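You operate a simulated robot arm through the tools that you are given. There is no shell and no other tool. Be economical: measure what you need, move in short steps, check, and stop when the job is done.

You run a simulated two-armed robot. Do the job below in one go: nothing can be reset, and whatever is moved stays where it is left.

## Task
Pick up the seedling pack from the steel table with one hand, pass it to the other hand and put it on the white counter.

It is judged by the outcome, as a careful person would: the job done as asked, and still so three seconds after it is handed in. It fails if anything else is knocked over, pushed out of place, dropped, spilled or broken.

## Robot
Two 6-joint arms with two-finger grippers on one trunk, on a base that drives. Base frame: it is fixed to the floor where the robot stands at the start and does not move with it; the origin is under the middle of the robot, x ahead of it, y to its left, z up; the surface under the hand at the start is at about z = 0.8. Readings come in m, degrees, newtons and seconds.
The left shoulder is at the start at [0.07, 0.176, 1.09], the right one opposite. With the tool pointing down near the work surface each hand reaches from about 0.48 to 0.8 m from the robot's upright axis, wherever it stands, measured 20 degrees to its own side. Places, roughly: white counter [-1.1, -1.6, 0.9]. Payload 2.45 kg a hand.
Tool frame (each hand has its own): the origin (TCP) lies between the finger pads and is the grasp point; the fingertips stand 0.026 m ahead of it; z points along the fingers, y is the line along which they close. The gripper opens to 0.096 m. The gripper's body begins 0.069 m behind the TCP.
Orientation is that of the tool frame in the base frame, as a unit quaternion [w, x, y, z]. With the fingers straight down and closing along the base's y, the tool's x points along the base's -x, its y along +y and its z along -z.

## Interface
- The arms move only by the tool servo_tool. It takes "left_deltas", "right_deltas" or both (then of equal length, played together; a hand with none holds still); each is a list of rows, each a list of 7 numbers: the shift along the tool's x, y, z in m, then the turn, a rotation vector about the tool's x, y, z in degrees, then the gripper command, from -1 (shut) to 1 (fully open), values between in proportion. In form: [[x, y, z, ax, ay, az, gripper], ...]. A call has 1 to 12 rows; each row is the pose to reach, as a shift and turn from the pose commanded when the call began, along the tool's axes at that moment. A row lasts 0.2 s, in which the tool goes at most 0.05 m and 8.6 degrees; a call with a longer step from one row to the next is refused whole, and so is a gripper value outside its range. A pose out of reach is approached as far as the arm can. The call stops where the force on the tool passes 40 N (or 10 N more than at its start, if that is more) or the arm is blocked; 0.2 s more then pass. Each finger halts on what it meets, pressing with about 34 N; the grip force reading is that of the motor and also rises with nothing between the fingers. The clock runs only during rows and for 0.2 s after the last one: add rows that repeat a pose to give the fingers time. The reply holds the time, the measured pose of the TCP, the force on the tool along the base axes, the opening and the grip force, in the units named above and with some noise, with the torque about the TCP (base axes, N m) and any sound that the robot's microphone picked up.
- Cameras (640 x 400 px; columns grow to the right, rows downward): "scene" is now at [0.1351, 0.0135, 1.4101]; the picture's right is [0.16, -0.99, 0.00], its down [-0.57, -0.09, -0.82] and it looks along [0.81, 0.13, -0.58] (base axes); focal length 249 px, centre (320, 200). "left" rides on the left gripper at [0.082, -0.003, -0.098] in its tool frame; the picture's right is [0.04, 1.00, 0.00], its down [-0.73, 0.03, -0.68] and it looks along [-0.68, 0.03, 0.73] (tool axes); focal length 256 px, centre (320, 200). "right" rides on the right gripper at [0.082, 0.003, -0.098] in its tool frame; the picture's right is [-0.04, 1.00, 0.00], its down [-0.73, -0.03, -0.68] and it looks along [-0.68, -0.03, 0.73] (tool axes); focal length 256 px, centre (320, 200). There is no depth. A picture from a camera that has moved, and an enlarged one, comes with that camera's place and axes in the base frame and with its lens.
- get_image(camera): a new picture of that camera. It takes no simulated time.
- raise_lower(by): slides the trunk up (or, below 0, down) by that many m; the arms and the scene camera ride with it, the base frame stays. It gives what a move gives, with no picture.
- roll_base(legs): drives the robot by 1 to 6 legs, each [ahead, left, turn to the left] in m, m and degrees, along the robot's own axes; the way and the turn of a leg run together, so that a leg with both is an arc; at most 1.5 m and 180 degrees a leg. The arms and the cameras ride along, it lands a little off, and it stops where it bumps. It gives what a move gives.
- aim_head(pan, tilt): turns the head with the scene camera to pan (to the left, within 86 degrees either way) and tilt (down, from -29 to 69), counted from straight ahead of the robot. It gives what a move gives.
- close_up(camera, box): a new picture of the part [left, top, right, bottom] of that camera's present view, enlarged. It takes no simulated time.
- hand_in(): hands the job in; it is judged then, once.

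Go step by step. Nothing tells you exact positions but the pictures and the camera data: compare them with the known pose of the tool, close in by small moves and look again before you grip or let go. The budget is 120 turns and 108 pictures, counting those below and the enlarged ones. Unless the task says otherwise, let go and move clear before handing in, and close with one line.

The tools are called after ">>>" as name(argument=value, ...) on one line, values as JSON. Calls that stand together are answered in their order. servo_tool: Moves the arms, as the interface text tells. Its arguments: {"type":"object","properties":{"left_deltas":{"type":"array","items":{"type":"array","items":{"type":"number"}}},"right_deltas":{"type":"array","items":{"type":"array","items":{"type":"number"}}}},"required":[]} The other tools are called the same way: raise_lower (by) slides the trunk up or down; roll_base (legs) drives the base; aim_head (pan, tilt) turns the head that bears the scene camera; get_image (camera) takes a picture; close_up (camera, box) takes an enlarged picture of a part of a camera's view; hand_in () hands the job in.

At the start:

```text
clock: 0.0
left_tcp_pos: [0.5033, 0.3962, 1.1296]
left_ee_rot: [0.0, 0.0, 1.0, 0.0]
left_force: [0.1, 0.5, 0.6]
left_ft_torque: [-0.02, 0.01, 0.0]
left_grip_width: 0.0959
left_finger_force: 0.0
right_tcp_pos: [0.633, -0.1186, 1.0004]
right_ee_rot: [-0.001, 0.0, 1.0, 0.0]
right_force: [1.0, -0.1, 0.2]
right_ft_torque: [-0.02, 0.0, 0.01]
right_grip_width: 0.0962
right_finger_force: 0.0
trunk travel left (down, up): [-0.575, 0.265]
robot x, y, heading: [0.0023, 0.0012, -0.2]
head pan, tilt: [9.3, 35.1]
```

scene: 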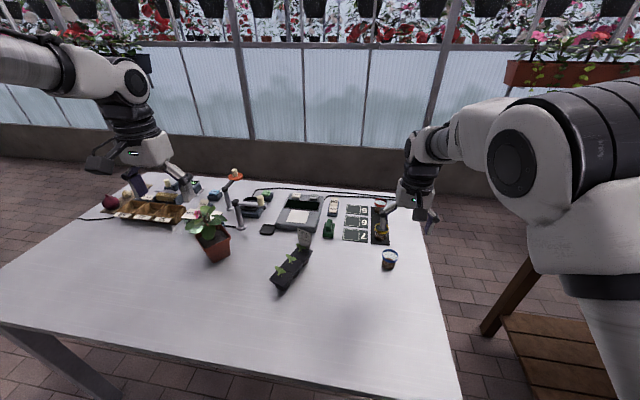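
right: 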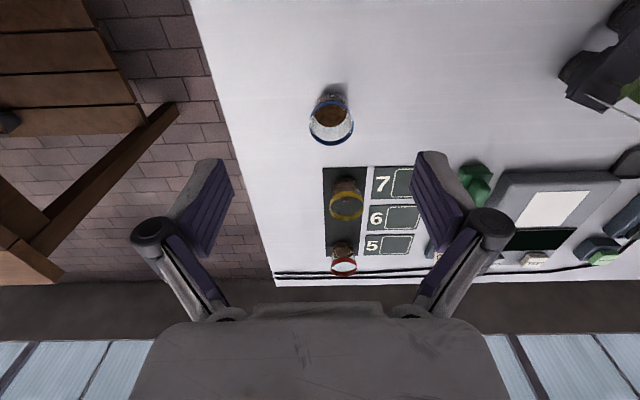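
left: 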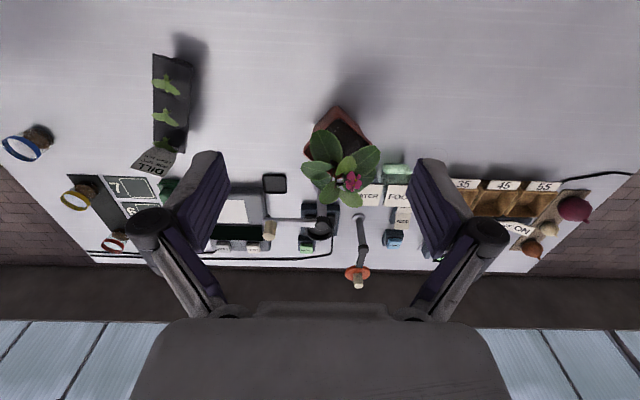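

The seedling pack looks like the black strip tray with the "DILL" tag near the middle of the table. I'll look closer at it.

>>> close_up(camera="scene", box=[240, 210, 360, 300])

>>> close_up(camera="left", box=[100, 30, 260, 190])

```text
4.44 times, centred on (300, 255) of scene
camera zoom: at [0.1351, 0.0135, 1.4101], right [0.16, -0.99, 0.0], down [-0.57, -0.09, -0.82], along [0.81, 0.13, -0.58], focal length 1107 px, centre (409, -44)
```

zoom: 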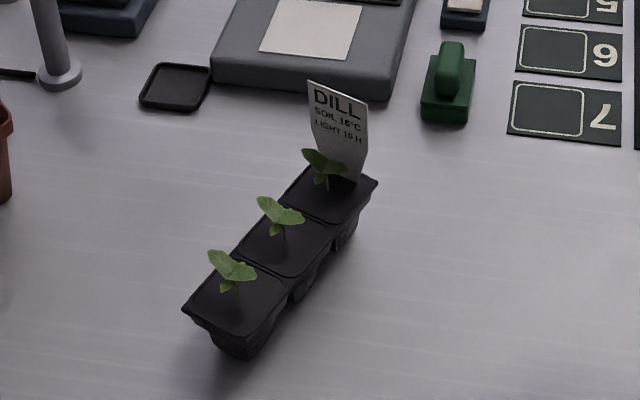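

```text
2.50 times, centred on (180, 110) of left
camera zoom: at [0.4236, 0.3934, 1.2284], right [-0.04, 1.0, 0.0], down [0.73, 0.03, 0.68], along [0.68, 0.03, -0.73], focal length 640 px, centre (670, 425)
```

zoom: 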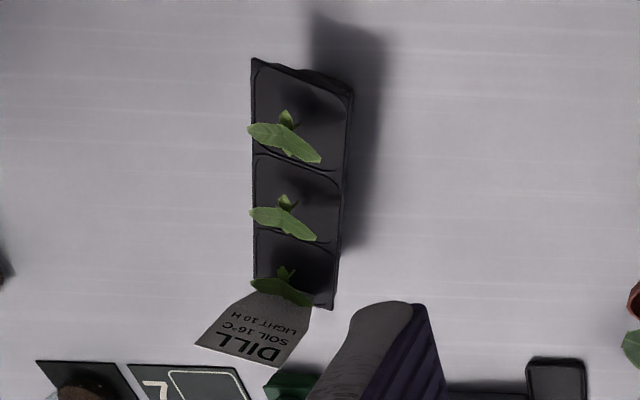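

The pack is 0.05 wide and 0.15 long, centred near (0.60, 0.17), with its rim at z≈0.84. Its long axis points about −21°, and a tall tag stands at the far end. The left hand will take the near end, tilted, and the right hand will later take the middle from above. I'll back up a little first for reach.

>>> roll_base(legs=[[-0.1, 0, 0]])

```text
clock: 1.1
left_tcp_pos: [0.4016, 0.3977, 1.1298]
left_ee_rot: [-0.001, -0.001, 1.0, 0.0]
left_force: [-0.2, -0.2, -0.2]
left_ft_torque: [-0.01, 0.0, -0.03]
left_grip_width: 0.0959
left_finger_force: 0.1
right_tcp_pos: [0.5331, -0.1183, 0.9989]
right_ee_rot: [-0.001, -0.001, 1.0, -0.001]
right_force: [-0.1, 0.0, -0.1]
right_ft_torque: [-0.01, -0.01, -0.03]
right_grip_width: 0.096
right_finger_force: 0.1
trunk travel left (down, up): [-0.575, 0.265]
robot x, y, heading: [-0.1015, 0.0006, 0.2]
head pan, tilt: [9.3, 35.1]
```

Base is back 0.1 m. Now I bring the left hand over behind the near end and yaw it to the pack's axis.

>>> servo_tool(left_deltas=[[-0.01, -0.03, 0.02, 0, 0, 4.3, 1], [-0.02, -0.06, 0.04, 0, 0, 8.6, 1], [-0.03, -0.09, 0.06, 0, 0, 12.9, 1], [-0.04, -0.12, 0.08, 0, 0, 17.2, 1], [-0.048, -0.148, 0.1, 0, 0, 21.5, 1], [-0.048, -0.148, 0.1, 0, 0, 21.5, 1]])

```text
clock: 2.5
left_tcp_pos: [0.4518, 0.2505, 1.0284]
left_ee_rot: [0.0, 0.185, 0.983, 0.0]
left_force: [0.2, 0.1, -0.4]
left_ft_torque: [-0.04, 0.0, 0.0]
left_grip_width: 0.0958
left_finger_force: 0.0
right_tcp_pos: [0.5337, -0.1172, 0.9993]
right_ee_rot: [0.0, -0.001, 1.0, -0.001]
right_force: [0.0, 0.0, 0.1]
right_ft_torque: [-0.02, 0.0, -0.01]
right_grip_width: 0.0958
right_finger_force: 0.2
trunk travel left (down, up): [-0.575, 0.265]
robot x, y, heading: [-0.1021, 0.0044, -0.3]
head pan, tilt: [9.3, 35.1]
```

>>> servo_tool(left_deltas=[[-0.0085, -0.004, 0.015, 0, -8, 0, 1], [-0.017, -0.008, 0.03, 0, -16, 0, 1], [-0.0255, -0.0125, 0.045, 0, -24, 0, 1], [-0.034, -0.017, 0.06, 0, -32, 0, 1], [-0.0425, -0.021, 0.08, 0, -40, 0, 1], [-0.0425, -0.021, 0.08, 0, -40, 0, 1]])

>>> get_image(camera="left")

>>> get_image(camera="scene")

```text
clock: 4.0
left_tcp_pos: [0.4839, 0.2141, 0.9486]
left_ee_rot: [0.335, 0.174, 0.924, -0.063]
left_force: [0.0, 0.3, -0.4]
left_ft_torque: [0.01, 0.02, 0.01]
left_grip_width: 0.0958
left_finger_force: 0.2
left hand out of reach, approached as far as the arm can: row 4, 5
right_tcp_pos: [0.5342, -0.1175, 1.0]
right_ee_rot: [0.0, -0.001, 1.0, 0.0]
right_force: [0.5, -0.3, -0.4]
right_ft_torque: [0.03, -0.01, -0.03]
right_grip_width: 0.096
right_finger_force: 0.1
trunk travel left (down, up): [-0.575, 0.265]
robot x, y, heading: [-0.1029, 0.0011, 0.2]
head pan, tilt: [9.3, 35.1]
```

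```text
102 pictures are left
camera left: at [0.3674, 0.2567, 0.9717], right [0.34, 0.94, -0.03], down [0.13, -0.02, 0.99], along [0.93, -0.34, -0.13], focal length 256 px, centre (320, 200)
```

left: 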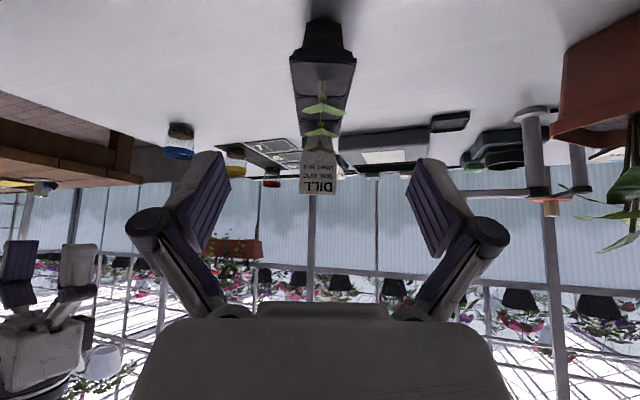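

```text
101 pictures are left
camera scene: at [0.036, 0.0139, 1.41], right [0.16, -0.99, 0.0], down [-0.57, -0.09, -0.82], along [0.81, 0.13, -0.58], focal length 249 px, centre (320, 200)
```

scene: 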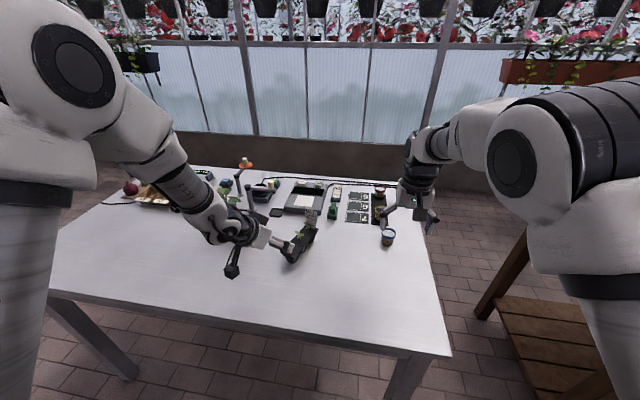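

The fingers line up with the pack from behind its near end. I advance most of the way and check.

>>> servo_tool(left_deltas=[[0.004, 0, 0.03, 0, 0, 0, 1], [0.008, 0.001, 0.06, 0, 0, 0, 1], [0.011, 0.001, 0.095, 0, 0, 0, 1], [0.011, 0.001, 0.095, 0, 0, 0, 1]])

>>> get_image(camera="left")

>>> close_up(camera="scene", box=[200, 190, 360, 290])

```text
clock: 5.0
left_tcp_pos: [0.5307, 0.1952, 0.8703]
left_ee_rot: [0.336, 0.174, 0.923, -0.063]
left_force: [-0.1, 0.0, 0.6]
left_ft_torque: [0.01, -0.03, -0.02]
left_grip_width: 0.0961
left_finger_force: 0.1
right_tcp_pos: [0.5329, -0.1179, 1.0003]
right_ee_rot: [0.0, -0.001, 1.0, -0.001]
right_force: [-0.8, -0.2, 0.2]
right_ft_torque: [0.01, 0.01, 0.01]
right_grip_width: 0.096
right_finger_force: 0.0
trunk travel left (down, up): [-0.575, 0.265]
robot x, y, heading: [-0.1016, -0.0039, 0.3]
head pan, tilt: [9.3, 35.1]
```

```text
100 pictures are left
camera left: at [0.4137, 0.2387, 0.8935], right [0.34, 0.94, -0.03], down [0.13, -0.02, 0.99], along [0.93, -0.34, -0.13], focal length 256 px, centre (320, 200)
```

left: 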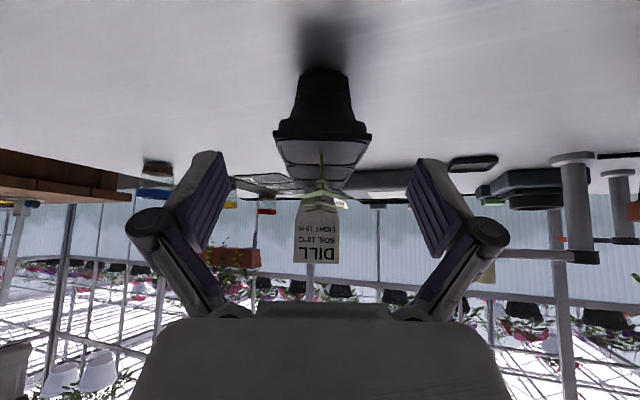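

```text
4.00 times, centred on (280, 240) of scene
camera zoom: at [0.0345, 0.0139, 1.4102], right [0.16, -0.99, 0.0], down [-0.57, -0.09, -0.82], along [0.81, 0.13, -0.58], focal length 996 px, centre (480, 40)
```

zoom: 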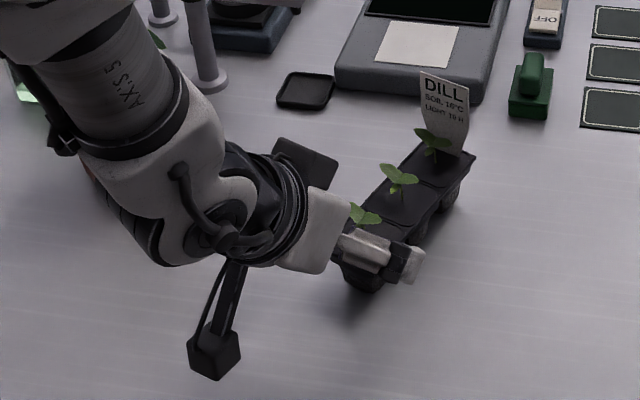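

Rim top is at z≈0.843 and the lip is about 11 mm deep; the hand is well centred. I go in the last 4 cm, then close.

>>> servo_tool(left_deltas=[[0, 0.0005, 0.022, 0, 0, 0, 1], [0, 0.0005, 0.044, 0, 0, 0, 1], [0, 0.0005, 0.044, 0, 0, 0, 1]])

>>> get_image(camera="left")

>>> close_up(camera="scene", box=[200, 190, 360, 290])

```text
clock: 5.8
left_tcp_pos: [0.5577, 0.1871, 0.8362]
left_ee_rot: [0.336, 0.174, 0.923, -0.063]
left_force: [0.0, 0.2, 0.3]
left_ft_torque: [0.02, 0.02, 0.05]
left_grip_width: 0.0959
left_finger_force: 0.1
right_tcp_pos: [0.5337, -0.1183, 1.0013]
right_ee_rot: [0.001, 0.0, 1.0, 0.0]
right_force: [0.1, 0.3, 0.0]
right_ft_torque: [-0.03, 0.0, -0.03]
right_grip_width: 0.0961
right_finger_force: 0.0
trunk travel left (down, up): [-0.575, 0.265]
robot x, y, heading: [-0.0965, 0.0011, -0.1]
head pan, tilt: [9.3, 35.1]
```

```text
98 pictures are left
camera left: at [0.4413, 0.2288, 0.8602], right [0.34, 0.94, -0.03], down [0.13, -0.02, 0.99], along [0.93, -0.34, -0.13], focal length 256 px, centre (320, 200)
```

left: 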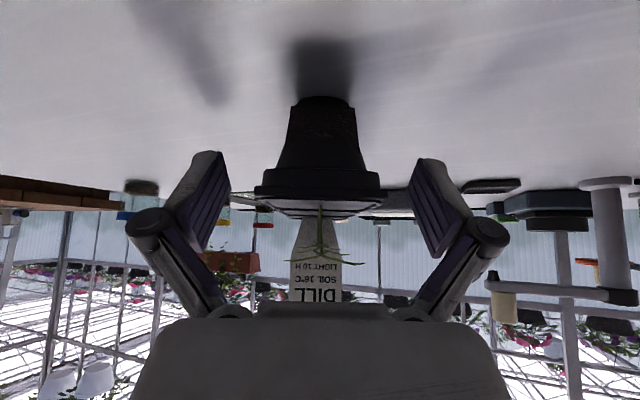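

```text
4.00 times, centred on (280, 240) of scene
camera zoom: at [0.0348, 0.0136, 1.4102], right [0.16, -0.99, 0.0], down [-0.57, -0.09, -0.82], along [0.81, 0.13, -0.58], focal length 996 px, centre (480, 40)
```

zoom: 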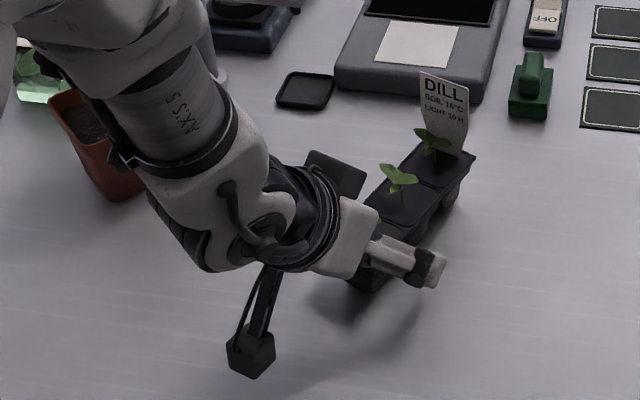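

The pads straddle the lip at the right height. Closing, then a small lift.

>>> servo_tool(left_deltas=[[0, 0, 0, 0, 0, 0, -1], [0, 0, 0, 0, 0, 0, -1], [0, 0, 0, 0, 0, 0, -1]])

>>> get_image(camera="left")

```text
clock: 6.5
left_tcp_pos: [0.5579, 0.1872, 0.8368]
left_ee_rot: [0.337, 0.174, 0.923, -0.063]
left_force: [0.2, 0.0, 2.6]
left_ft_torque: [0.02, -0.21, -0.03]
left_grip_width: 0.0477
left_finger_force: 34.3
right_tcp_pos: [0.5333, -0.118, 0.9997]
right_ee_rot: [0.001, -0.001, 1.0, 0.0]
right_force: [-0.5, 0.3, -0.3]
right_ft_torque: [0.03, 0.03, -0.02]
right_grip_width: 0.096
right_finger_force: 0.1
trunk travel left (down, up): [-0.575, 0.265]
robot x, y, heading: [-0.0995, -0.0028, 0.3]
head pan, tilt: [9.3, 35.1]
```

```text
96 pictures are left
camera left: at [0.4414, 0.2288, 0.8604], right [0.34, 0.94, -0.03], down [0.13, -0.02, 0.99], along [0.93, -0.34, -0.13], focal length 256 px, centre (320, 200)
```

left: 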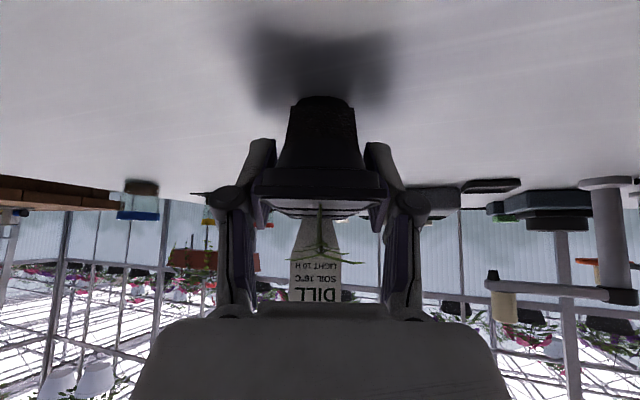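

>>> servo_tool(left_deltas=[[-0.0129, 0, -0.0153, 0, 0, 0, -1], [-0.0257, 0, -0.0306, 0, 0, 0, -1], [-0.0386, 0, -0.046, 0, 0, 0, -1], [-0.0386, 0, -0.046, 0, 0, 0, -1]])

>>> get_image(camera="left")

>>> get_image(camera="scene")

```text
clock: 7.5
left_tcp_pos: [0.5582, 0.186, 0.8965]
left_ee_rot: [0.336, 0.175, 0.923, -0.063]
left_force: [-0.2, 1.1, -0.1]
left_ft_torque: [-0.01, 0.02, -0.03]
left_grip_width: 0.0
left_finger_force: 28.6
right_tcp_pos: [0.534, -0.118, 1.0002]
right_ee_rot: [0.0, 0.0, 1.0, 0.001]
right_force: [0.7, -1.1, -0.4]
right_ft_torque: [-0.02, -0.01, 0.02]
right_grip_width: 0.0959
right_finger_force: 0.1
trunk travel left (down, up): [-0.575, 0.265]
robot x, y, heading: [-0.0984, -0.0005, 0.0]
head pan, tilt: [9.3, 35.1]
```

```text
95 pictures are left
camera left: at [0.4422, 0.2292, 0.9201], right [0.34, 0.94, -0.03], down [0.13, -0.02, 0.99], along [0.93, -0.34, -0.13], focal length 256 px, centre (320, 200)
```

left: 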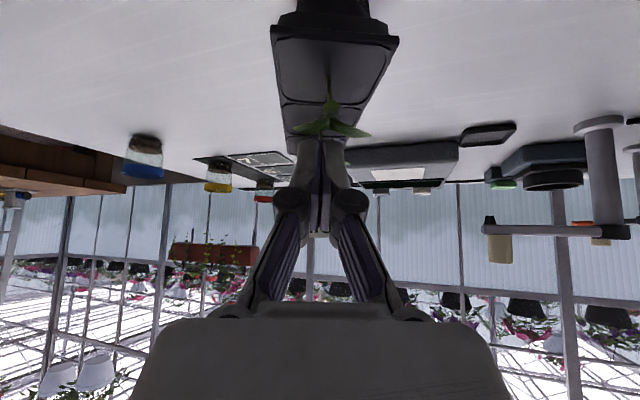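

```text
94 pictures are left
camera scene: at [0.0356, 0.0137, 1.4101], right [0.16, -0.99, 0.0], down [-0.57, -0.09, -0.82], along [0.81, 0.13, -0.58], focal length 249 px, centre (320, 200)
```

scene: 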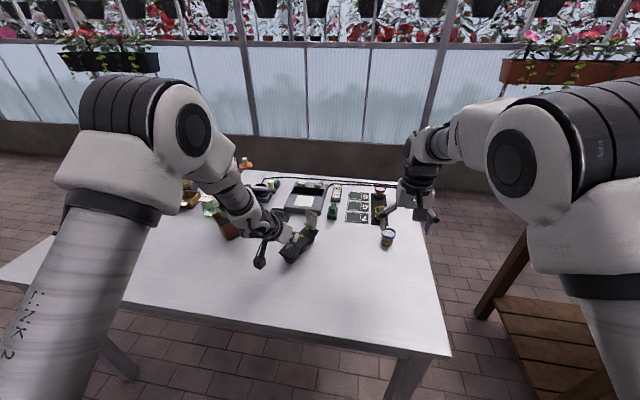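

The near end slipped out of the grip and the pack is still standing on the table, shifted less than 1 cm. I back away before opening, then look again.

>>> servo_tool(left_deltas=[[0, 0, -0.03, 0, 0, 0, -1], [0, 0, -0.06, 0, 0, 0, -1], [0, 0, -0.06, 0, 0, 0, 1], [0, 0, -0.06, 0, 0, 0, 1]])

>>> get_image(camera="left")

>>> close_up(camera="scene", box=[220, 190, 340, 270])

```text
clock: 8.6
left_tcp_pos: [0.523, 0.2014, 0.9429]
left_ee_rot: [0.336, 0.175, 0.923, -0.063]
left_force: [0.0, 0.4, 0.3]
left_ft_torque: [-0.02, 0.0, 0.02]
left_grip_width: 0.096
left_finger_force: 0.1
right_tcp_pos: [0.5331, -0.1184, 0.9991]
right_ee_rot: [0.001, -0.002, 1.0, 0.0]
right_force: [0.2, 1.0, 0.6]
right_ft_torque: [0.0, -0.04, -0.04]
right_grip_width: 0.0959
right_finger_force: 0.1
trunk travel left (down, up): [-0.575, 0.265]
robot x, y, heading: [-0.0987, -0.0001, 0.1]
head pan, tilt: [9.3, 35.1]
```

```text
93 pictures are left
camera left: at [0.4066, 0.2443, 0.9651], right [0.34, 0.94, -0.03], down [0.13, -0.02, 0.99], along [0.93, -0.34, -0.13], focal length 256 px, centre (320, 200)
```

left: 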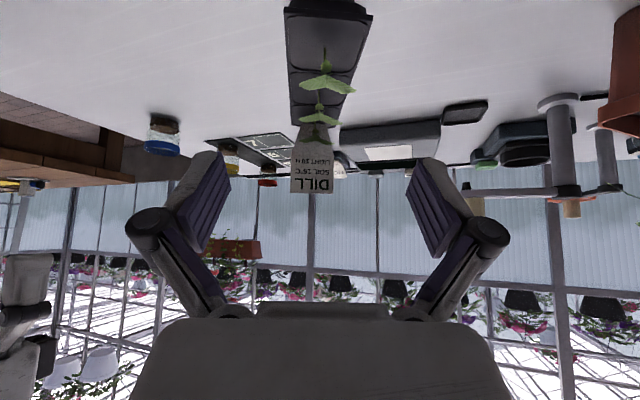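

```text
5.00 times, centred on (280, 230) of scene
camera zoom: at [0.0347, 0.0137, 1.4102], right [0.16, -0.99, 0.0], down [-0.57, -0.09, -0.82], along [0.81, 0.13, -0.58], focal length 1245 px, centre (520, 50)
```

zoom: 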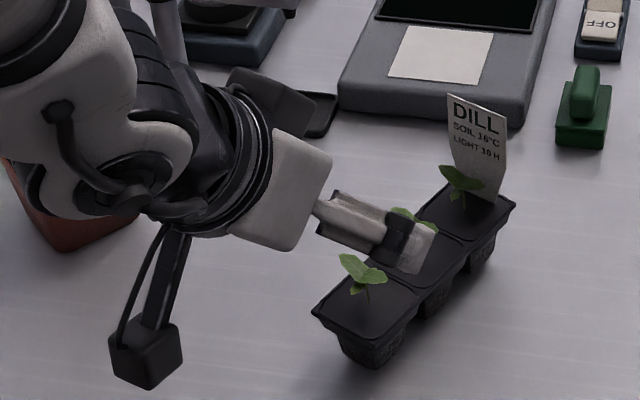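

Pack unharmed. I'll regrip closer to its middle (25 mm short of centre), where less weight hangs off to one side, and a bit lower, then lift slowly.

>>> servo_tool(left_deltas=[[0.0284, -0.0044, 0.02, 0, 0, 0, 1], [0.0284, -0.0044, 0.05, 0, 0, 0, 1], [0.0284, -0.0044, 0.08, 0, 0, 0, 1], [0.0284, -0.0044, 0.1, 0, 0, 0, 1], [0.0284, -0.0044, 0.1183, 0, 0, 0, 1], [0.0284, -0.0044, 0.1183, 0, 0, 0, 1]])

>>> get_image(camera="left")

>>> close_up(camera="scene", box=[220, 190, 340, 270])

```text
clock: 9.9
left_tcp_pos: [0.5729, 0.1778, 0.834]
left_ee_rot: [0.337, 0.174, 0.923, -0.063]
left_force: [0.6, -0.4, 0.0]
left_ft_torque: [0.0, -0.01, -0.01]
left_grip_width: 0.0961
left_finger_force: 0.0
right_tcp_pos: [0.5341, -0.1187, 0.9997]
right_ee_rot: [0.0, 0.0, 1.0, 0.0]
right_force: [-0.4, 0.1, 0.4]
right_ft_torque: [0.0, -0.01, -0.02]
right_grip_width: 0.096
right_finger_force: 0.0
trunk travel left (down, up): [-0.575, 0.265]
robot x, y, heading: [-0.0999, -0.0024, 0.3]
head pan, tilt: [9.3, 35.1]
```

```text
91 pictures are left
camera left: at [0.4562, 0.2205, 0.8579], right [0.34, 0.94, -0.03], down [0.13, -0.02, 0.99], along [0.93, -0.34, -0.13], focal length 256 px, centre (320, 200)
```

left: 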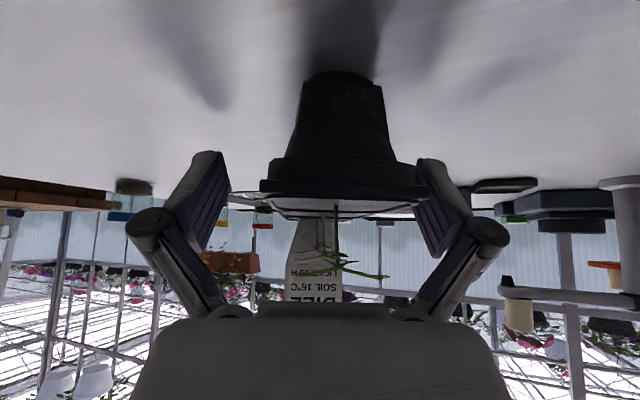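

```text
5.00 times, centred on (280, 230) of scene
camera zoom: at [0.0348, 0.0137, 1.4102], right [0.16, -0.99, 0.0], down [-0.57, -0.09, -0.82], along [0.81, 0.13, -0.58], focal length 1245 px, centre (520, 50)
```

zoom: 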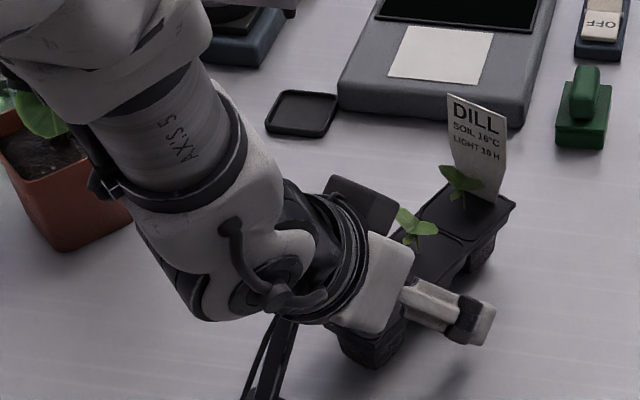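

The pack is turned about 5° from the hand, so I correct yaw and centring before closing.

>>> servo_tool(left_deltas=[[0, 0.003, 0, 3.2, 0, 3.8, 1], [0, 0.003, 0, 3.2, 0, 3.8, 1], [0, 0.003, 0, 3.2, 0, 3.8, -1], [0, 0.003, 0, 3.2, 0, 3.8, -1], [0, 0.003, 0, 3.2, 0, 3.8, -1], [0, 0.003, 0, 3.2, 0, 3.8, -1]])

>>> get_image(camera="left")

```text
clock: 11.3
left_tcp_pos: [0.5731, 0.1808, 0.8366]
left_ee_rot: [0.334, 0.215, 0.914, -0.078]
left_force: [2.0, -0.4, 6.9]
left_ft_torque: [0.03, -0.16, -0.01]
left_grip_width: 0.0478
left_finger_force: 34.2
right_tcp_pos: [0.5329, -0.1186, 0.9994]
right_ee_rot: [0.0, -0.001, 1.0, 0.0]
right_force: [-0.1, 0.6, -1.0]
right_ft_torque: [-0.02, -0.02, 0.0]
right_grip_width: 0.096
right_finger_force: 0.0
trunk travel left (down, up): [-0.575, 0.265]
robot x, y, heading: [-0.1011, -0.0003, 0.3]
head pan, tilt: [9.3, 35.1]
```

```text
89 pictures are left
camera left: at [0.4609, 0.2325, 0.8586], right [0.42, 0.91, -0.03], down [0.12, -0.03, 0.99], along [0.9, -0.42, -0.13], focal length 256 px, centre (320, 200)
```

left: 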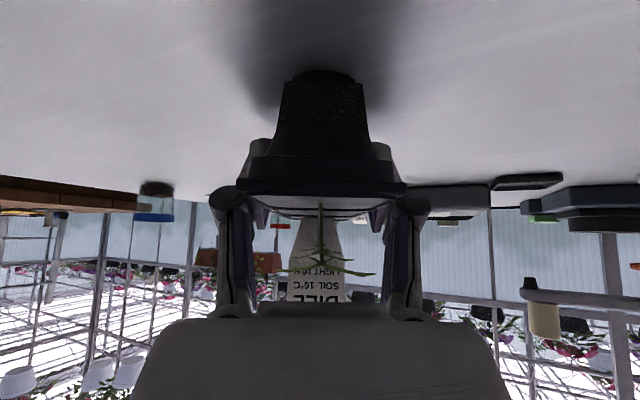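

>>> servo_tool(left_deltas=[[-0.0032, 0, -0.0038, 0, 0, 0, -1], [-0.0064, 0, -0.0077, 0, 0, 0, -1], [-0.0096, 0, -0.0115, 0, 0, 0, -1], [-0.0096, 0, -0.0115, 0, 0, 0, -1]])

>>> get_image(camera="left")

>>> close_up(camera="scene", box=[220, 190, 340, 270])

```text
clock: 12.3
left_tcp_pos: [0.5722, 0.1799, 0.8476]
left_ee_rot: [0.333, 0.213, 0.915, -0.077]
left_force: [0.5, 0.2, -2.0]
left_ft_torque: [0.03, 0.04, 0.01]
left_grip_width: 0.0477
left_finger_force: 33.8
right_tcp_pos: [0.5337, -0.1183, 0.9998]
right_ee_rot: [0.0, -0.001, 1.0, 0.0]
right_force: [-0.2, -0.5, -0.6]
right_ft_torque: [0.02, -0.02, -0.01]
right_grip_width: 0.0961
right_finger_force: 0.1
trunk travel left (down, up): [-0.575, 0.265]
robot x, y, heading: [-0.0975, -0.0011, 0.4]
head pan, tilt: [9.3, 35.1]
```

```text
88 pictures are left
camera left: at [0.4609, 0.2324, 0.8713], right [0.42, 0.91, -0.03], down [0.13, -0.03, 0.99], along [0.9, -0.42, -0.13], focal length 256 px, centre (320, 200)
```

left: 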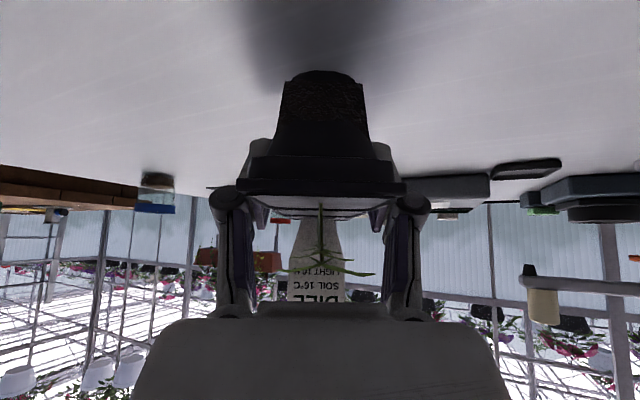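

```text
5.00 times, centred on (280, 230) of scene
camera zoom: at [0.0357, 0.0137, 1.41], right [0.16, -0.99, 0.0], down [-0.57, -0.09, -0.82], along [0.81, 0.13, -0.58], focal length 1245 px, centre (520, 50)
```

zoom: 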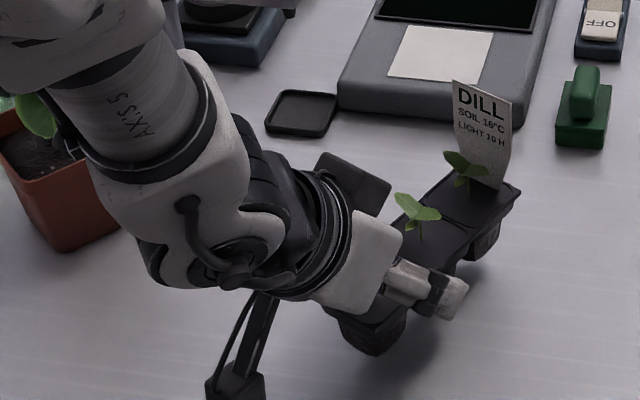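

The pack hangs level and firm (about 2 N). I lift it well clear of the table.

>>> servo_tool(left_deltas=[[-0.0129, 0, -0.0153, 0, 0, 0, -1], [-0.0257, 0, -0.0306, 0, 0, 0, -1], [-0.0386, 0, -0.046, 0, 0, 0, -1], [-0.0514, 0, -0.0613, 0, 0, 0, -1], [-0.0643, 0, -0.0766, 0, 0, 0, -1], [-0.0772, 0, -0.0919, 0, 0, 0, -1], [-0.09, 0, -0.1072, 0, 0, 0, -1], [-0.09, 0, -0.1072, 0, 0, 0, -1]])

>>> get_image(camera="scene")

>>> get_image(camera="left")

```text
clock: 14.2
left_tcp_pos: [0.5735, 0.1795, 0.9869]
left_ee_rot: [0.332, 0.214, 0.915, -0.079]
left_force: [0.2, 0.2, -1.8]
left_ft_torque: [0.02, 0.05, -0.03]
left_grip_width: 0.0477
left_finger_force: 33.9
right_tcp_pos: [0.5343, -0.118, 0.9991]
right_ee_rot: [-0.001, -0.001, 1.0, 0.0]
right_force: [0.2, 0.0, -0.3]
right_ft_torque: [-0.01, 0.01, 0.02]
right_grip_width: 0.0957
right_finger_force: 0.0
trunk travel left (down, up): [-0.575, 0.265]
robot x, y, heading: [-0.0981, -0.0002, 0.2]
head pan, tilt: [9.3, 35.1]
```

```text
86 pictures are left
camera scene: at [0.0361, 0.0137, 1.41], right [0.16, -0.99, 0.0], down [-0.57, -0.09, -0.82], along [0.81, 0.13, -0.58], focal length 249 px, centre (320, 200)
```

scene: 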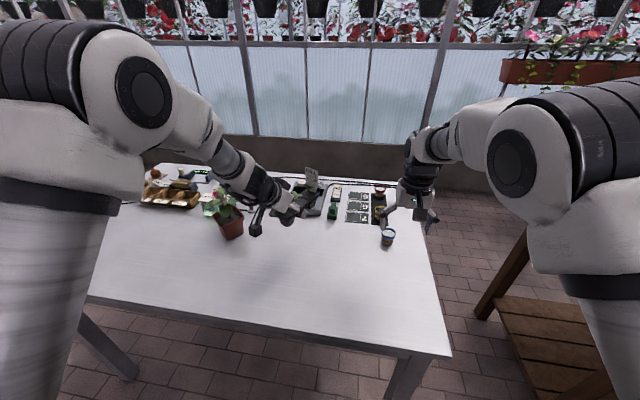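

```text
85 pictures are left
camera left: at [0.4606, 0.232, 1.0108], right [0.42, 0.91, -0.03], down [0.13, -0.03, 0.99], along [0.9, -0.42, -0.13], focal length 256 px, centre (320, 200)
```

left: 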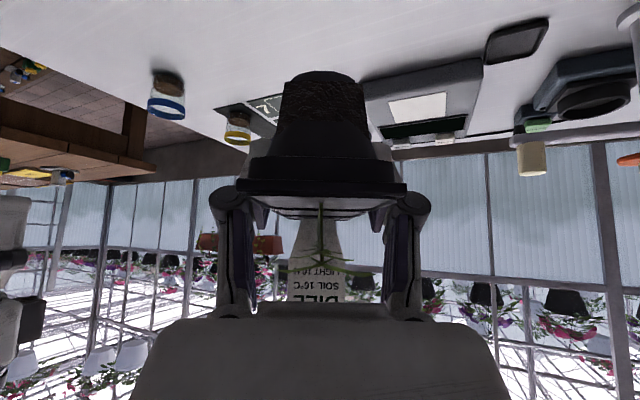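

The pack is secure in the left hand. I now bring it toward the centre line while the right hand rises and yaws to match.

>>> servo_tool(left_deltas=[[0, -0.018, 0, 0, 0, 0, -1], [0, -0.037, 0, 0, 0, 0, -1], [0, -0.056, 0, 0, 0, 0, -1], [0, -0.075, 0, 0, 0, 0, -1], [0, -0.094, 0, 0, 0, 0, -1], [0, -0.112, 0, 0, 0, 0, -1], [0, -0.112, 0, 0, 0, 0, -1]], right_deltas=[[0, 0, -0.035, 0, 0, 5, 1], [0, 0, -0.07, 0, 0, 10, 1], [0, 0, -0.105, 0, 0, 15, 1], [0, 0, -0.14, 0, 0, 20, 1], [0, 0, -0.15, 0, 0, 26.2, 1], [0, 0, -0.15, 0, 0, 26.2, 1], [0, 0, -0.15, 0, 0, 26.2, 1]])

```text
clock: 15.8
left_tcp_pos: [0.5265, 0.0923, 0.991]
left_ee_rot: [0.336, 0.194, 0.917, -0.095]
left_force: [-0.4, -0.2, -2.5]
left_ft_torque: [0.06, 0.06, 0.03]
left_grip_width: 0.0476
left_finger_force: 34.0
right_tcp_pos: [0.5328, -0.1175, 1.1483]
right_ee_rot: [0.0, 0.226, 0.974, 0.001]
right_force: [-0.1, -0.2, -0.3]
right_ft_torque: [0.02, 0.02, -0.02]
right_grip_width: 0.0961
right_finger_force: 0.0
trunk travel left (down, up): [-0.575, 0.265]
robot x, y, heading: [-0.0996, -0.0, -0.1]
head pan, tilt: [9.3, 35.1]
```

The left arm is near its limit here (a slight roll), so I move it back 3 cm toward the left.

>>> servo_tool(left_deltas=[[0, 0.015, 0, 0, 0, 0, -1], [0, 0.03, 0, 0, 0, 0, -1], [0, 0.03, 0, 0, 0, 0, -1]])

>>> get_image(camera="scene")

>>> get_image(camera="right")

```text
clock: 16.6
left_tcp_pos: [0.5364, 0.1045, 0.9886]
left_ee_rot: [0.333, 0.215, 0.915, -0.077]
left_force: [0.2, -0.3, -1.7]
left_ft_torque: [0.03, 0.05, 0.04]
left_grip_width: 0.048
left_finger_force: 34.0
right_tcp_pos: [0.5319, -0.1185, 1.151]
right_ee_rot: [0.0, 0.225, 0.974, 0.0]
right_force: [0.0, 1.1, 0.6]
right_ft_torque: [0.01, -0.02, -0.03]
right_grip_width: 0.0958
right_finger_force: 0.0
trunk travel left (down, up): [-0.575, 0.265]
robot x, y, heading: [-0.0987, 0.0013, 0.1]
head pan, tilt: [9.3, 35.1]
```

```text
84 pictures are left
camera scene: at [0.035, 0.0132, 1.4101], right [0.16, -0.99, 0.0], down [-0.57, -0.09, -0.82], along [0.81, 0.13, -0.58], focal length 249 px, centre (320, 200)
```

scene: 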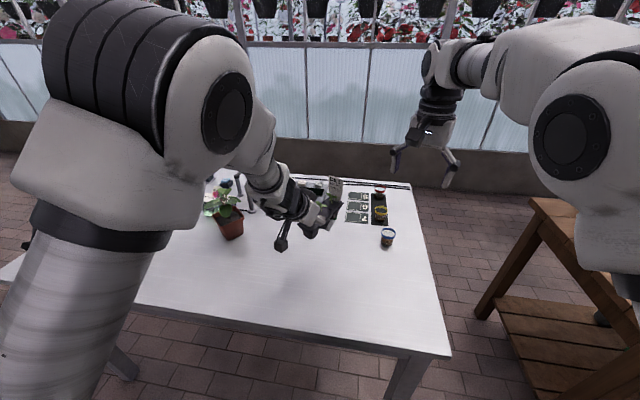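

```text
83 pictures are left
camera right: at [0.4604, -0.081, 1.2483], right [0.48, 0.88, 0.0], down [0.65, -0.35, 0.68], along [0.6, -0.32, -0.73], focal length 256 px, centre (320, 200)
```

right: 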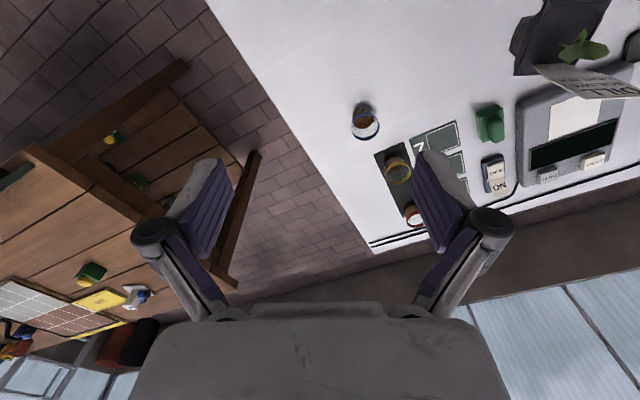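

Now the right hand goes above the pack's far-middle part, tipped 10° so its camera stays off the left hand.

>>> servo_tool(right_deltas=[[0.003, 0.04, 0, 0, 2.5, 0, 1], [0.006, 0.08, 0, 0, 5, 0, 1], [0.009, 0.12, 0, 0, 7.5, 0, 1], [0.012, 0.16, 0, 0, 10, 0, 1], [0.0146, 0.2017, 0.006, 0, 10, 0, 1], [0.0146, 0.2017, 0.006, 0, 10, 0, 1]])

>>> get_image(camera="scene")

>>> get_image(camera="right")

```text
clock: 17.9
left_tcp_pos: [0.536, 0.1062, 0.9883]
left_ee_rot: [0.332, 0.214, 0.915, -0.079]
left_force: [-0.8, -0.7, -2.3]
left_ft_torque: [0.03, 0.03, 0.0]
left_grip_width: 0.0476
left_finger_force: 34.1
right_tcp_pos: [0.541, -0.0007, 1.1277]
right_ee_rot: [-0.086, 0.225, 0.97, 0.02]
right_force: [-0.1, 0.7, 0.0]
right_ft_torque: [-0.01, 0.02, 0.03]
right_grip_width: 0.096
right_finger_force: 0.0
right hand out of reach, approached as far as the arm can: row 3, 4, 5, 6
trunk travel left (down, up): [-0.575, 0.265]
robot x, y, heading: [-0.1005, 0.003, 0.1]
head pan, tilt: [9.3, 35.1]
```

```text
82 pictures are left
camera scene: at [0.0359, 0.0138, 1.41], right [0.16, -0.99, 0.0], down [-0.57, -0.09, -0.82], along [0.81, 0.13, -0.58], focal length 249 px, centre (320, 200)
```

scene: 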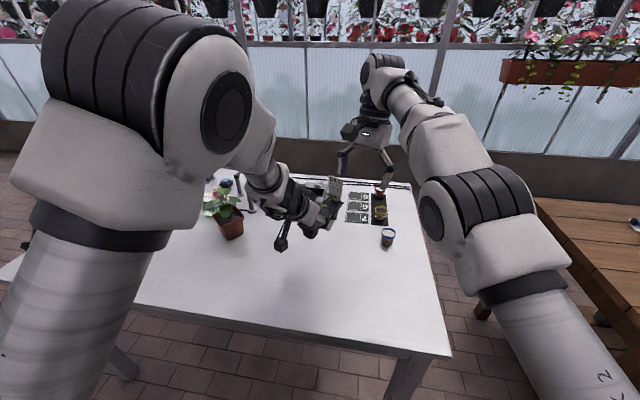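

```text
81 pictures are left
camera right: at [0.4866, 0.0293, 1.2382], right [0.47, 0.88, -0.01], down [0.74, -0.4, 0.54], along [0.47, -0.26, -0.84], focal length 256 px, centre (320, 200)
```

right: 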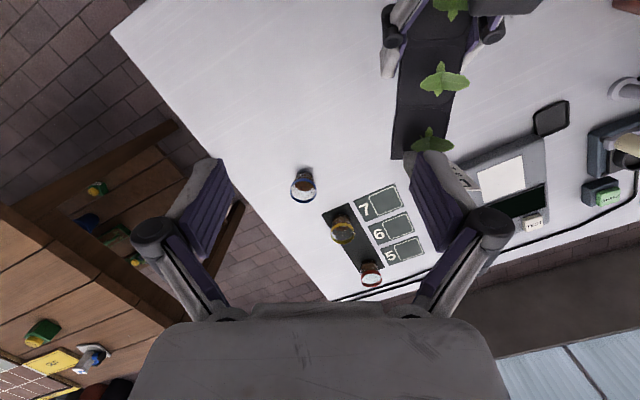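

The right arm cannot reach that far at shoulder height. I'll raise the trunk and lower the hands, so that the handover takes place lower relative to the shoulders.

>>> raise_lower(by=0.17)

```text
clock: 19.9
left_tcp_pos: [0.5363, 0.1045, 1.1576]
left_ee_rot: [0.333, 0.213, 0.915, -0.078]
left_force: [1.1, 0.1, -2.0]
left_ft_torque: [0.0, 0.05, 0.01]
left_grip_width: 0.0477
left_finger_force: 34.3
right_tcp_pos: [0.5418, 0.0002, 1.2971]
right_ee_rot: [-0.084, 0.225, 0.971, 0.02]
right_force: [0.5, 0.3, -0.2]
right_ft_torque: [0.01, 0.01, 0.01]
right_grip_width: 0.096
right_finger_force: 0.0
trunk travel left (down, up): [-0.745, 0.095]
robot x, y, heading: [-0.1024, 0.0032, 0.2]
head pan, tilt: [9.3, 35.1]
```

>>> servo_tool(left_deltas=[[0.017, 0, 0.0204, 0, 0, 0, -1], [0.0343, 0, 0.0409, 0, 0, 0, -1], [0.0515, 0, 0.0613, 0, 0, 0, -1], [0.0687, 0, 0.0817, 0, 0, 0, -1], [0.0858, 0, 0.1022, 0, 0, 0, -1], [0.103, 0, 0.1226, 0, 0, 0, -1], [0.103, 0, 0.1226, 0, 0, 0, -1]])

```text
clock: 21.5
left_tcp_pos: [0.5349, 0.1046, 0.9987]
left_ee_rot: [0.332, 0.214, 0.915, -0.078]
left_force: [-0.1, -0.1, -1.0]
left_ft_torque: [0.03, 0.01, 0.0]
left_grip_width: 0.0477
left_finger_force: 34.3
right_tcp_pos: [0.5407, -0.0001, 1.2979]
right_ee_rot: [-0.084, 0.225, 0.97, 0.019]
right_force: [0.0, -0.3, -0.2]
right_ft_torque: [-0.02, 0.04, 0.0]
right_grip_width: 0.0961
right_finger_force: 0.2
trunk travel left (down, up): [-0.745, 0.095]
robot x, y, heading: [-0.1031, -0.0021, 0.3]
head pan, tilt: [9.3, 35.1]
```

>>> servo_tool(right_deltas=[[-0.007, 0, 0.0395, 0, 0, 0, 1], [-0.014, 0, 0.079, 0, 0, 0, 1], [-0.021, 0, 0.1185, 0, 0, 0, 1], [-0.028, 0, 0.158, 0, 0, 0, 1], [-0.028, 0, 0.158, 0, 0, 0, 1]])

>>> get_image(camera="scene")

>>> get_image(camera="right")

```text
clock: 22.7
left_tcp_pos: [0.5351, 0.1039, 0.9981]
left_ee_rot: [0.332, 0.215, 0.915, -0.077]
left_force: [-1.0, 0.3, -1.7]
left_ft_torque: [0.02, 0.02, 0.02]
left_grip_width: 0.0477
left_finger_force: 33.3
right_tcp_pos: [0.542, -0.0005, 1.1356]
right_ee_rot: [-0.085, 0.225, 0.971, 0.02]
right_force: [0.3, -0.3, -0.2]
right_ft_torque: [0.0, 0.0, 0.02]
right_grip_width: 0.0958
right_finger_force: 0.0
trunk travel left (down, up): [-0.745, 0.095]
robot x, y, heading: [-0.1008, -0.0005, 0.0]
head pan, tilt: [9.3, 35.1]
```

```text
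80 pictures are left
camera scene: at [0.0353, 0.0133, 1.5801], right [0.16, -0.99, 0.0], down [-0.57, -0.09, -0.82], along [0.81, 0.13, -0.58], focal length 249 px, centre (320, 200)
```

scene: 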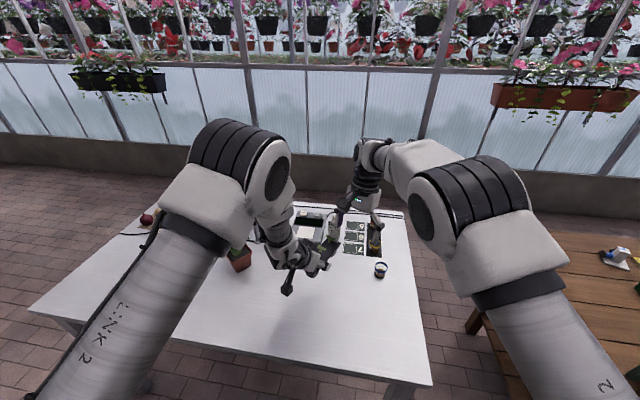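

```text
79 pictures are left
camera right: at [0.4848, 0.0297, 1.2467], right [0.47, 0.88, -0.01], down [0.74, -0.4, 0.54], along [0.47, -0.26, -0.84], focal length 256 px, centre (320, 200)
```

right: 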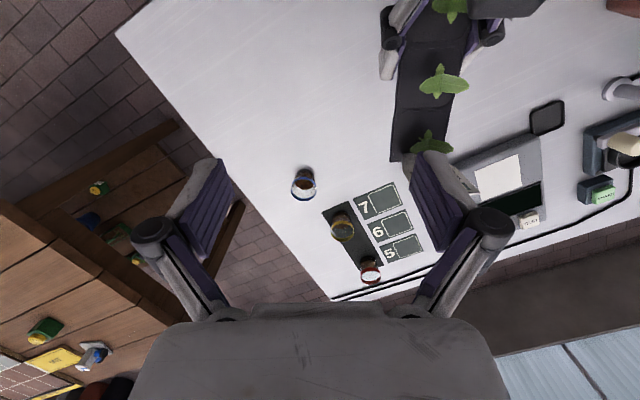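

>>> servo_tool(right_deltas=[[-0.008, 0.0, -0.012, 0, 0, 0, 1], [-0.016, 0.03, -0.0133, 0, 0, 0, 1], [-0.0234, 0.06, -0.0133, 0, 0, 0, 1], [-0.0234, 0.091, -0.0133, 0, 0, 0, 1], [-0.0234, 0.091, -0.0133, 0, 0, 0, 1]])

>>> get_image(camera="right")

>>> close_up(camera="scene", box=[240, 130, 400, 300])

```text
clock: 23.9
left_tcp_pos: [0.5359, 0.1052, 0.9993]
left_ee_rot: [0.333, 0.214, 0.915, -0.078]
left_force: [0.3, 0.1, -1.3]
left_ft_torque: [0.0, 0.03, -0.01]
left_grip_width: 0.0476
left_finger_force: 34.3
right_tcp_pos: [0.5677, 0.0393, 1.1416]
right_ee_rot: [-0.084, 0.225, 0.97, 0.019]
right_force: [0.8, 0.3, -0.2]
right_ft_torque: [0.02, -0.01, 0.04]
right_grip_width: 0.096
right_finger_force: 0.1
right hand out of reach, approached as far as the arm can: row 3, 4, 5
trunk travel left (down, up): [-0.745, 0.095]
robot x, y, heading: [-0.1, -0.0042, 0.2]
head pan, tilt: [9.3, 35.1]
```

```text
78 pictures are left
camera right: at [0.5123, 0.0684, 1.2523], right [0.48, 0.88, -0.01], down [0.74, -0.4, 0.54], along [0.47, -0.26, -0.84], focal length 256 px, centre (320, 200)
```

right: 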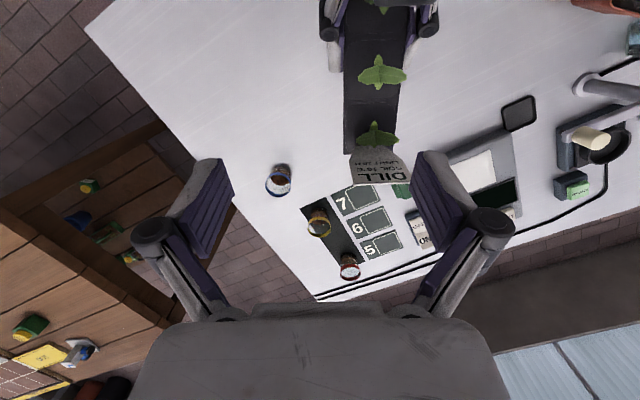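

```text
2.35 times, centred on (320, 215) of scene
camera zoom: at [0.0362, 0.014, 1.58], right [0.16, -0.99, 0.0], down [-0.57, -0.09, -0.82], along [0.81, 0.13, -0.58], focal length 586 px, centre (320, 165)
```

zoom: 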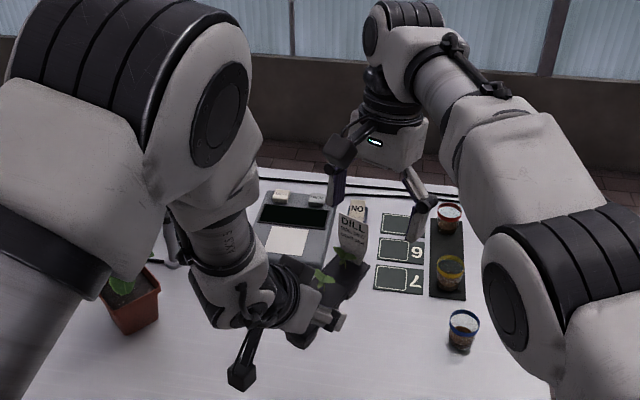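

Left is near its minimum reach while right is near its maximum. Yawing the pack about 35° clockwise eases both, so I turn both hands together, with the right hand lifted out of the way.

>>> servo_tool(left_deltas=[[0, 0, 0, 0, 0, 0, -1], [0, 0, 0, 0, 0, 0, -1], [0.0046, -0.0041, -0.0039, 3.75, 0, 4.47, -1], [0.0092, -0.0082, -0.0078, 7.5, 0, 8.93, -1], [0.0138, -0.0122, -0.0116, 11.25, 0, 13.4, -1], [0.0184, -0.0163, -0.0155, 15, 0, 17.87, -1], [0.0207, -0.0184, -0.0175, 18.75, 0, 22.33, -1], [0.023, -0.0204, -0.0194, 22.5, 0, 26.8, -1], [0.023, -0.0204, -0.0194, 22.5, 0, 26.8, -1]], right_deltas=[[0.006, 0, -0.035, 0, 0, 0, 1], [0.0104, 0, -0.059, 0, 0, 0, 1], [0.0145, -0.004, -0.058, -1.02, 0, 5.75, 1], [0.018, -0.008, -0.057, -2.03, 0, 11.5, 1], [0.022, -0.012, -0.056, -3.05, 0, 17.25, 1], [0.026, -0.016, -0.056, -4.07, 0, 23, 1], [0.03, -0.0195, -0.055, -5.08, 0, 28.75, 1], [0.0338, -0.0195, -0.055, -6.1, 0, 34.5, 1], [0.0338, -0.0195, -0.055, -6.1, 0, 34.5, 1]])

>>> get_image(camera="right")

>>> get_image(camera="scene")

```text
clock: 25.9
left_tcp_pos: [0.4992, 0.1007, 0.9989]
left_ee_rot: [0.294, 0.48, 0.808, -0.175]
left_force: [-0.5, 0.9, -2.1]
left_ft_torque: [0.03, -0.01, 0.0]
left_grip_width: 0.0474
left_finger_force: 34.0
right_tcp_pos: [0.5452, 0.0155, 1.1995]
right_ee_rot: [-0.087, 0.516, 0.851, 0.048]
right_force: [0.0, 0.4, -0.1]
right_ft_torque: [0.0, -0.02, 0.0]
right_grip_width: 0.0959
right_finger_force: 0.1
right hand out of reach, approached as far as the arm can: row 1, 2, 4, 5, 8, 9
trunk travel left (down, up): [-0.745, 0.095]
robot x, y, heading: [-0.1002, 0.0014, 0.1]
head pan, tilt: [9.3, 35.1]
```

```text
76 pictures are left
camera right: at [0.521, 0.0695, 1.3116], right [0.9, 0.43, -0.02], down [0.37, -0.77, 0.52], along [0.21, -0.48, -0.85], focal length 256 px, centre (320, 200)
```

right: 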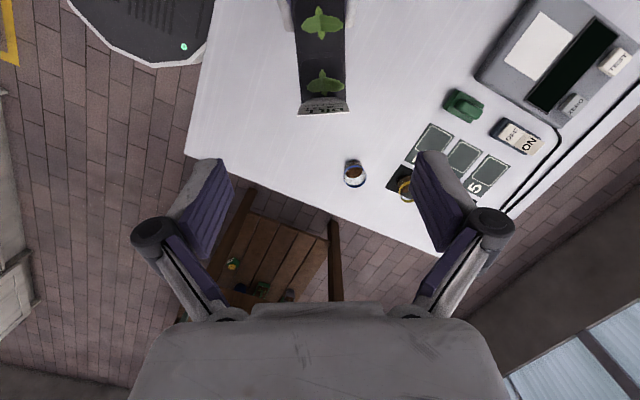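

```text
75 pictures are left
camera scene: at [0.0347, 0.0134, 1.5802], right [0.16, -0.99, 0.0], down [-0.57, -0.09, -0.82], along [0.81, 0.13, -0.58], focal length 249 px, centre (320, 200)
```

scene: 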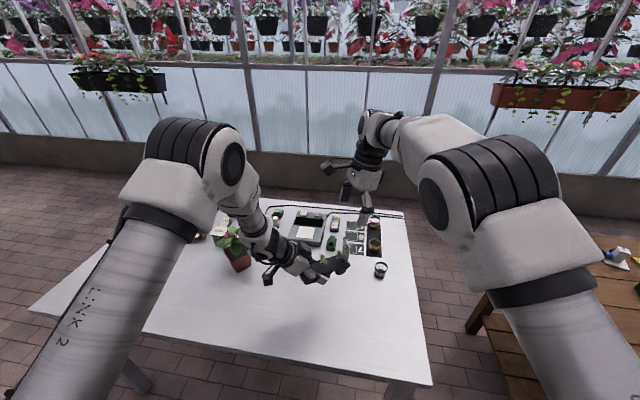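

Both orientations now match and are reachable. I lower the right hand partway and inspect.

>>> servo_tool(right_deltas=[[0.0034, 0.0014, 0.03, 0, 0, 0, 1], [0.0034, 0.0014, 0.06, 0, 0, 0, 1], [0.0034, 0.0014, 0.09, 0, 0, 0, 1], [0.0034, 0.0014, 0.09, 0, 0, 0, 1]])

>>> get_image(camera="right")

>>> close_up(camera="scene", box=[250, 170, 410, 290])

```text
clock: 26.9
left_tcp_pos: [0.5004, 0.1013, 0.998]
left_ee_rot: [0.294, 0.479, 0.809, -0.174]
left_force: [-0.5, 0.0, -2.9]
left_ft_torque: [0.05, 0.02, 0.0]
left_grip_width: 0.0476
left_finger_force: 33.8
right_tcp_pos: [0.5534, 0.0218, 1.1185]
right_ee_rot: [-0.076, 0.507, 0.857, 0.045]
right_force: [0.9, 0.1, 0.4]
right_ft_torque: [0.02, -0.01, 0.0]
right_grip_width: 0.0961
right_finger_force: 0.0
right hand out of reach, approached as far as the arm can: row 1, 2, 3, 4
trunk travel left (down, up): [-0.745, 0.095]
robot x, y, heading: [-0.0984, -0.0004, -0.1]
head pan, tilt: [9.3, 35.1]
```

```text
74 pictures are left
camera right: at [0.5251, 0.0776, 1.2293], right [0.89, 0.45, -0.01], down [0.38, -0.75, 0.54], along [0.24, -0.49, -0.84], focal length 256 px, centre (320, 200)
```

right: 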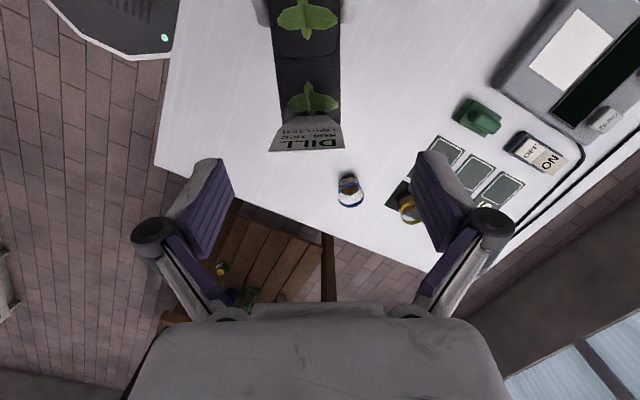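

```text
3.33 times, centred on (330, 230) of scene
camera zoom: at [0.0348, 0.0137, 1.5802], right [0.16, -0.99, 0.0], down [-0.57, -0.09, -0.82], along [0.81, 0.13, -0.58], focal length 830 px, centre (287, 100)
```

zoom: 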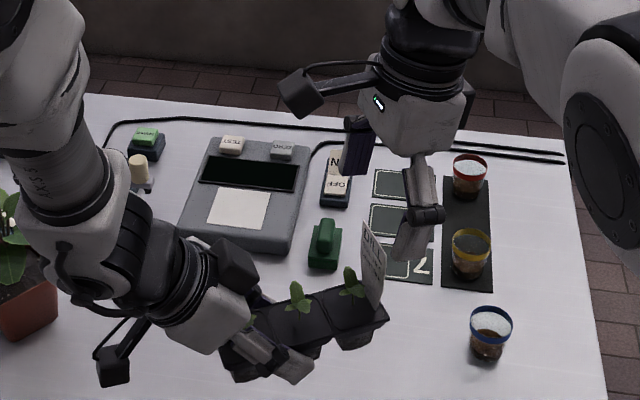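

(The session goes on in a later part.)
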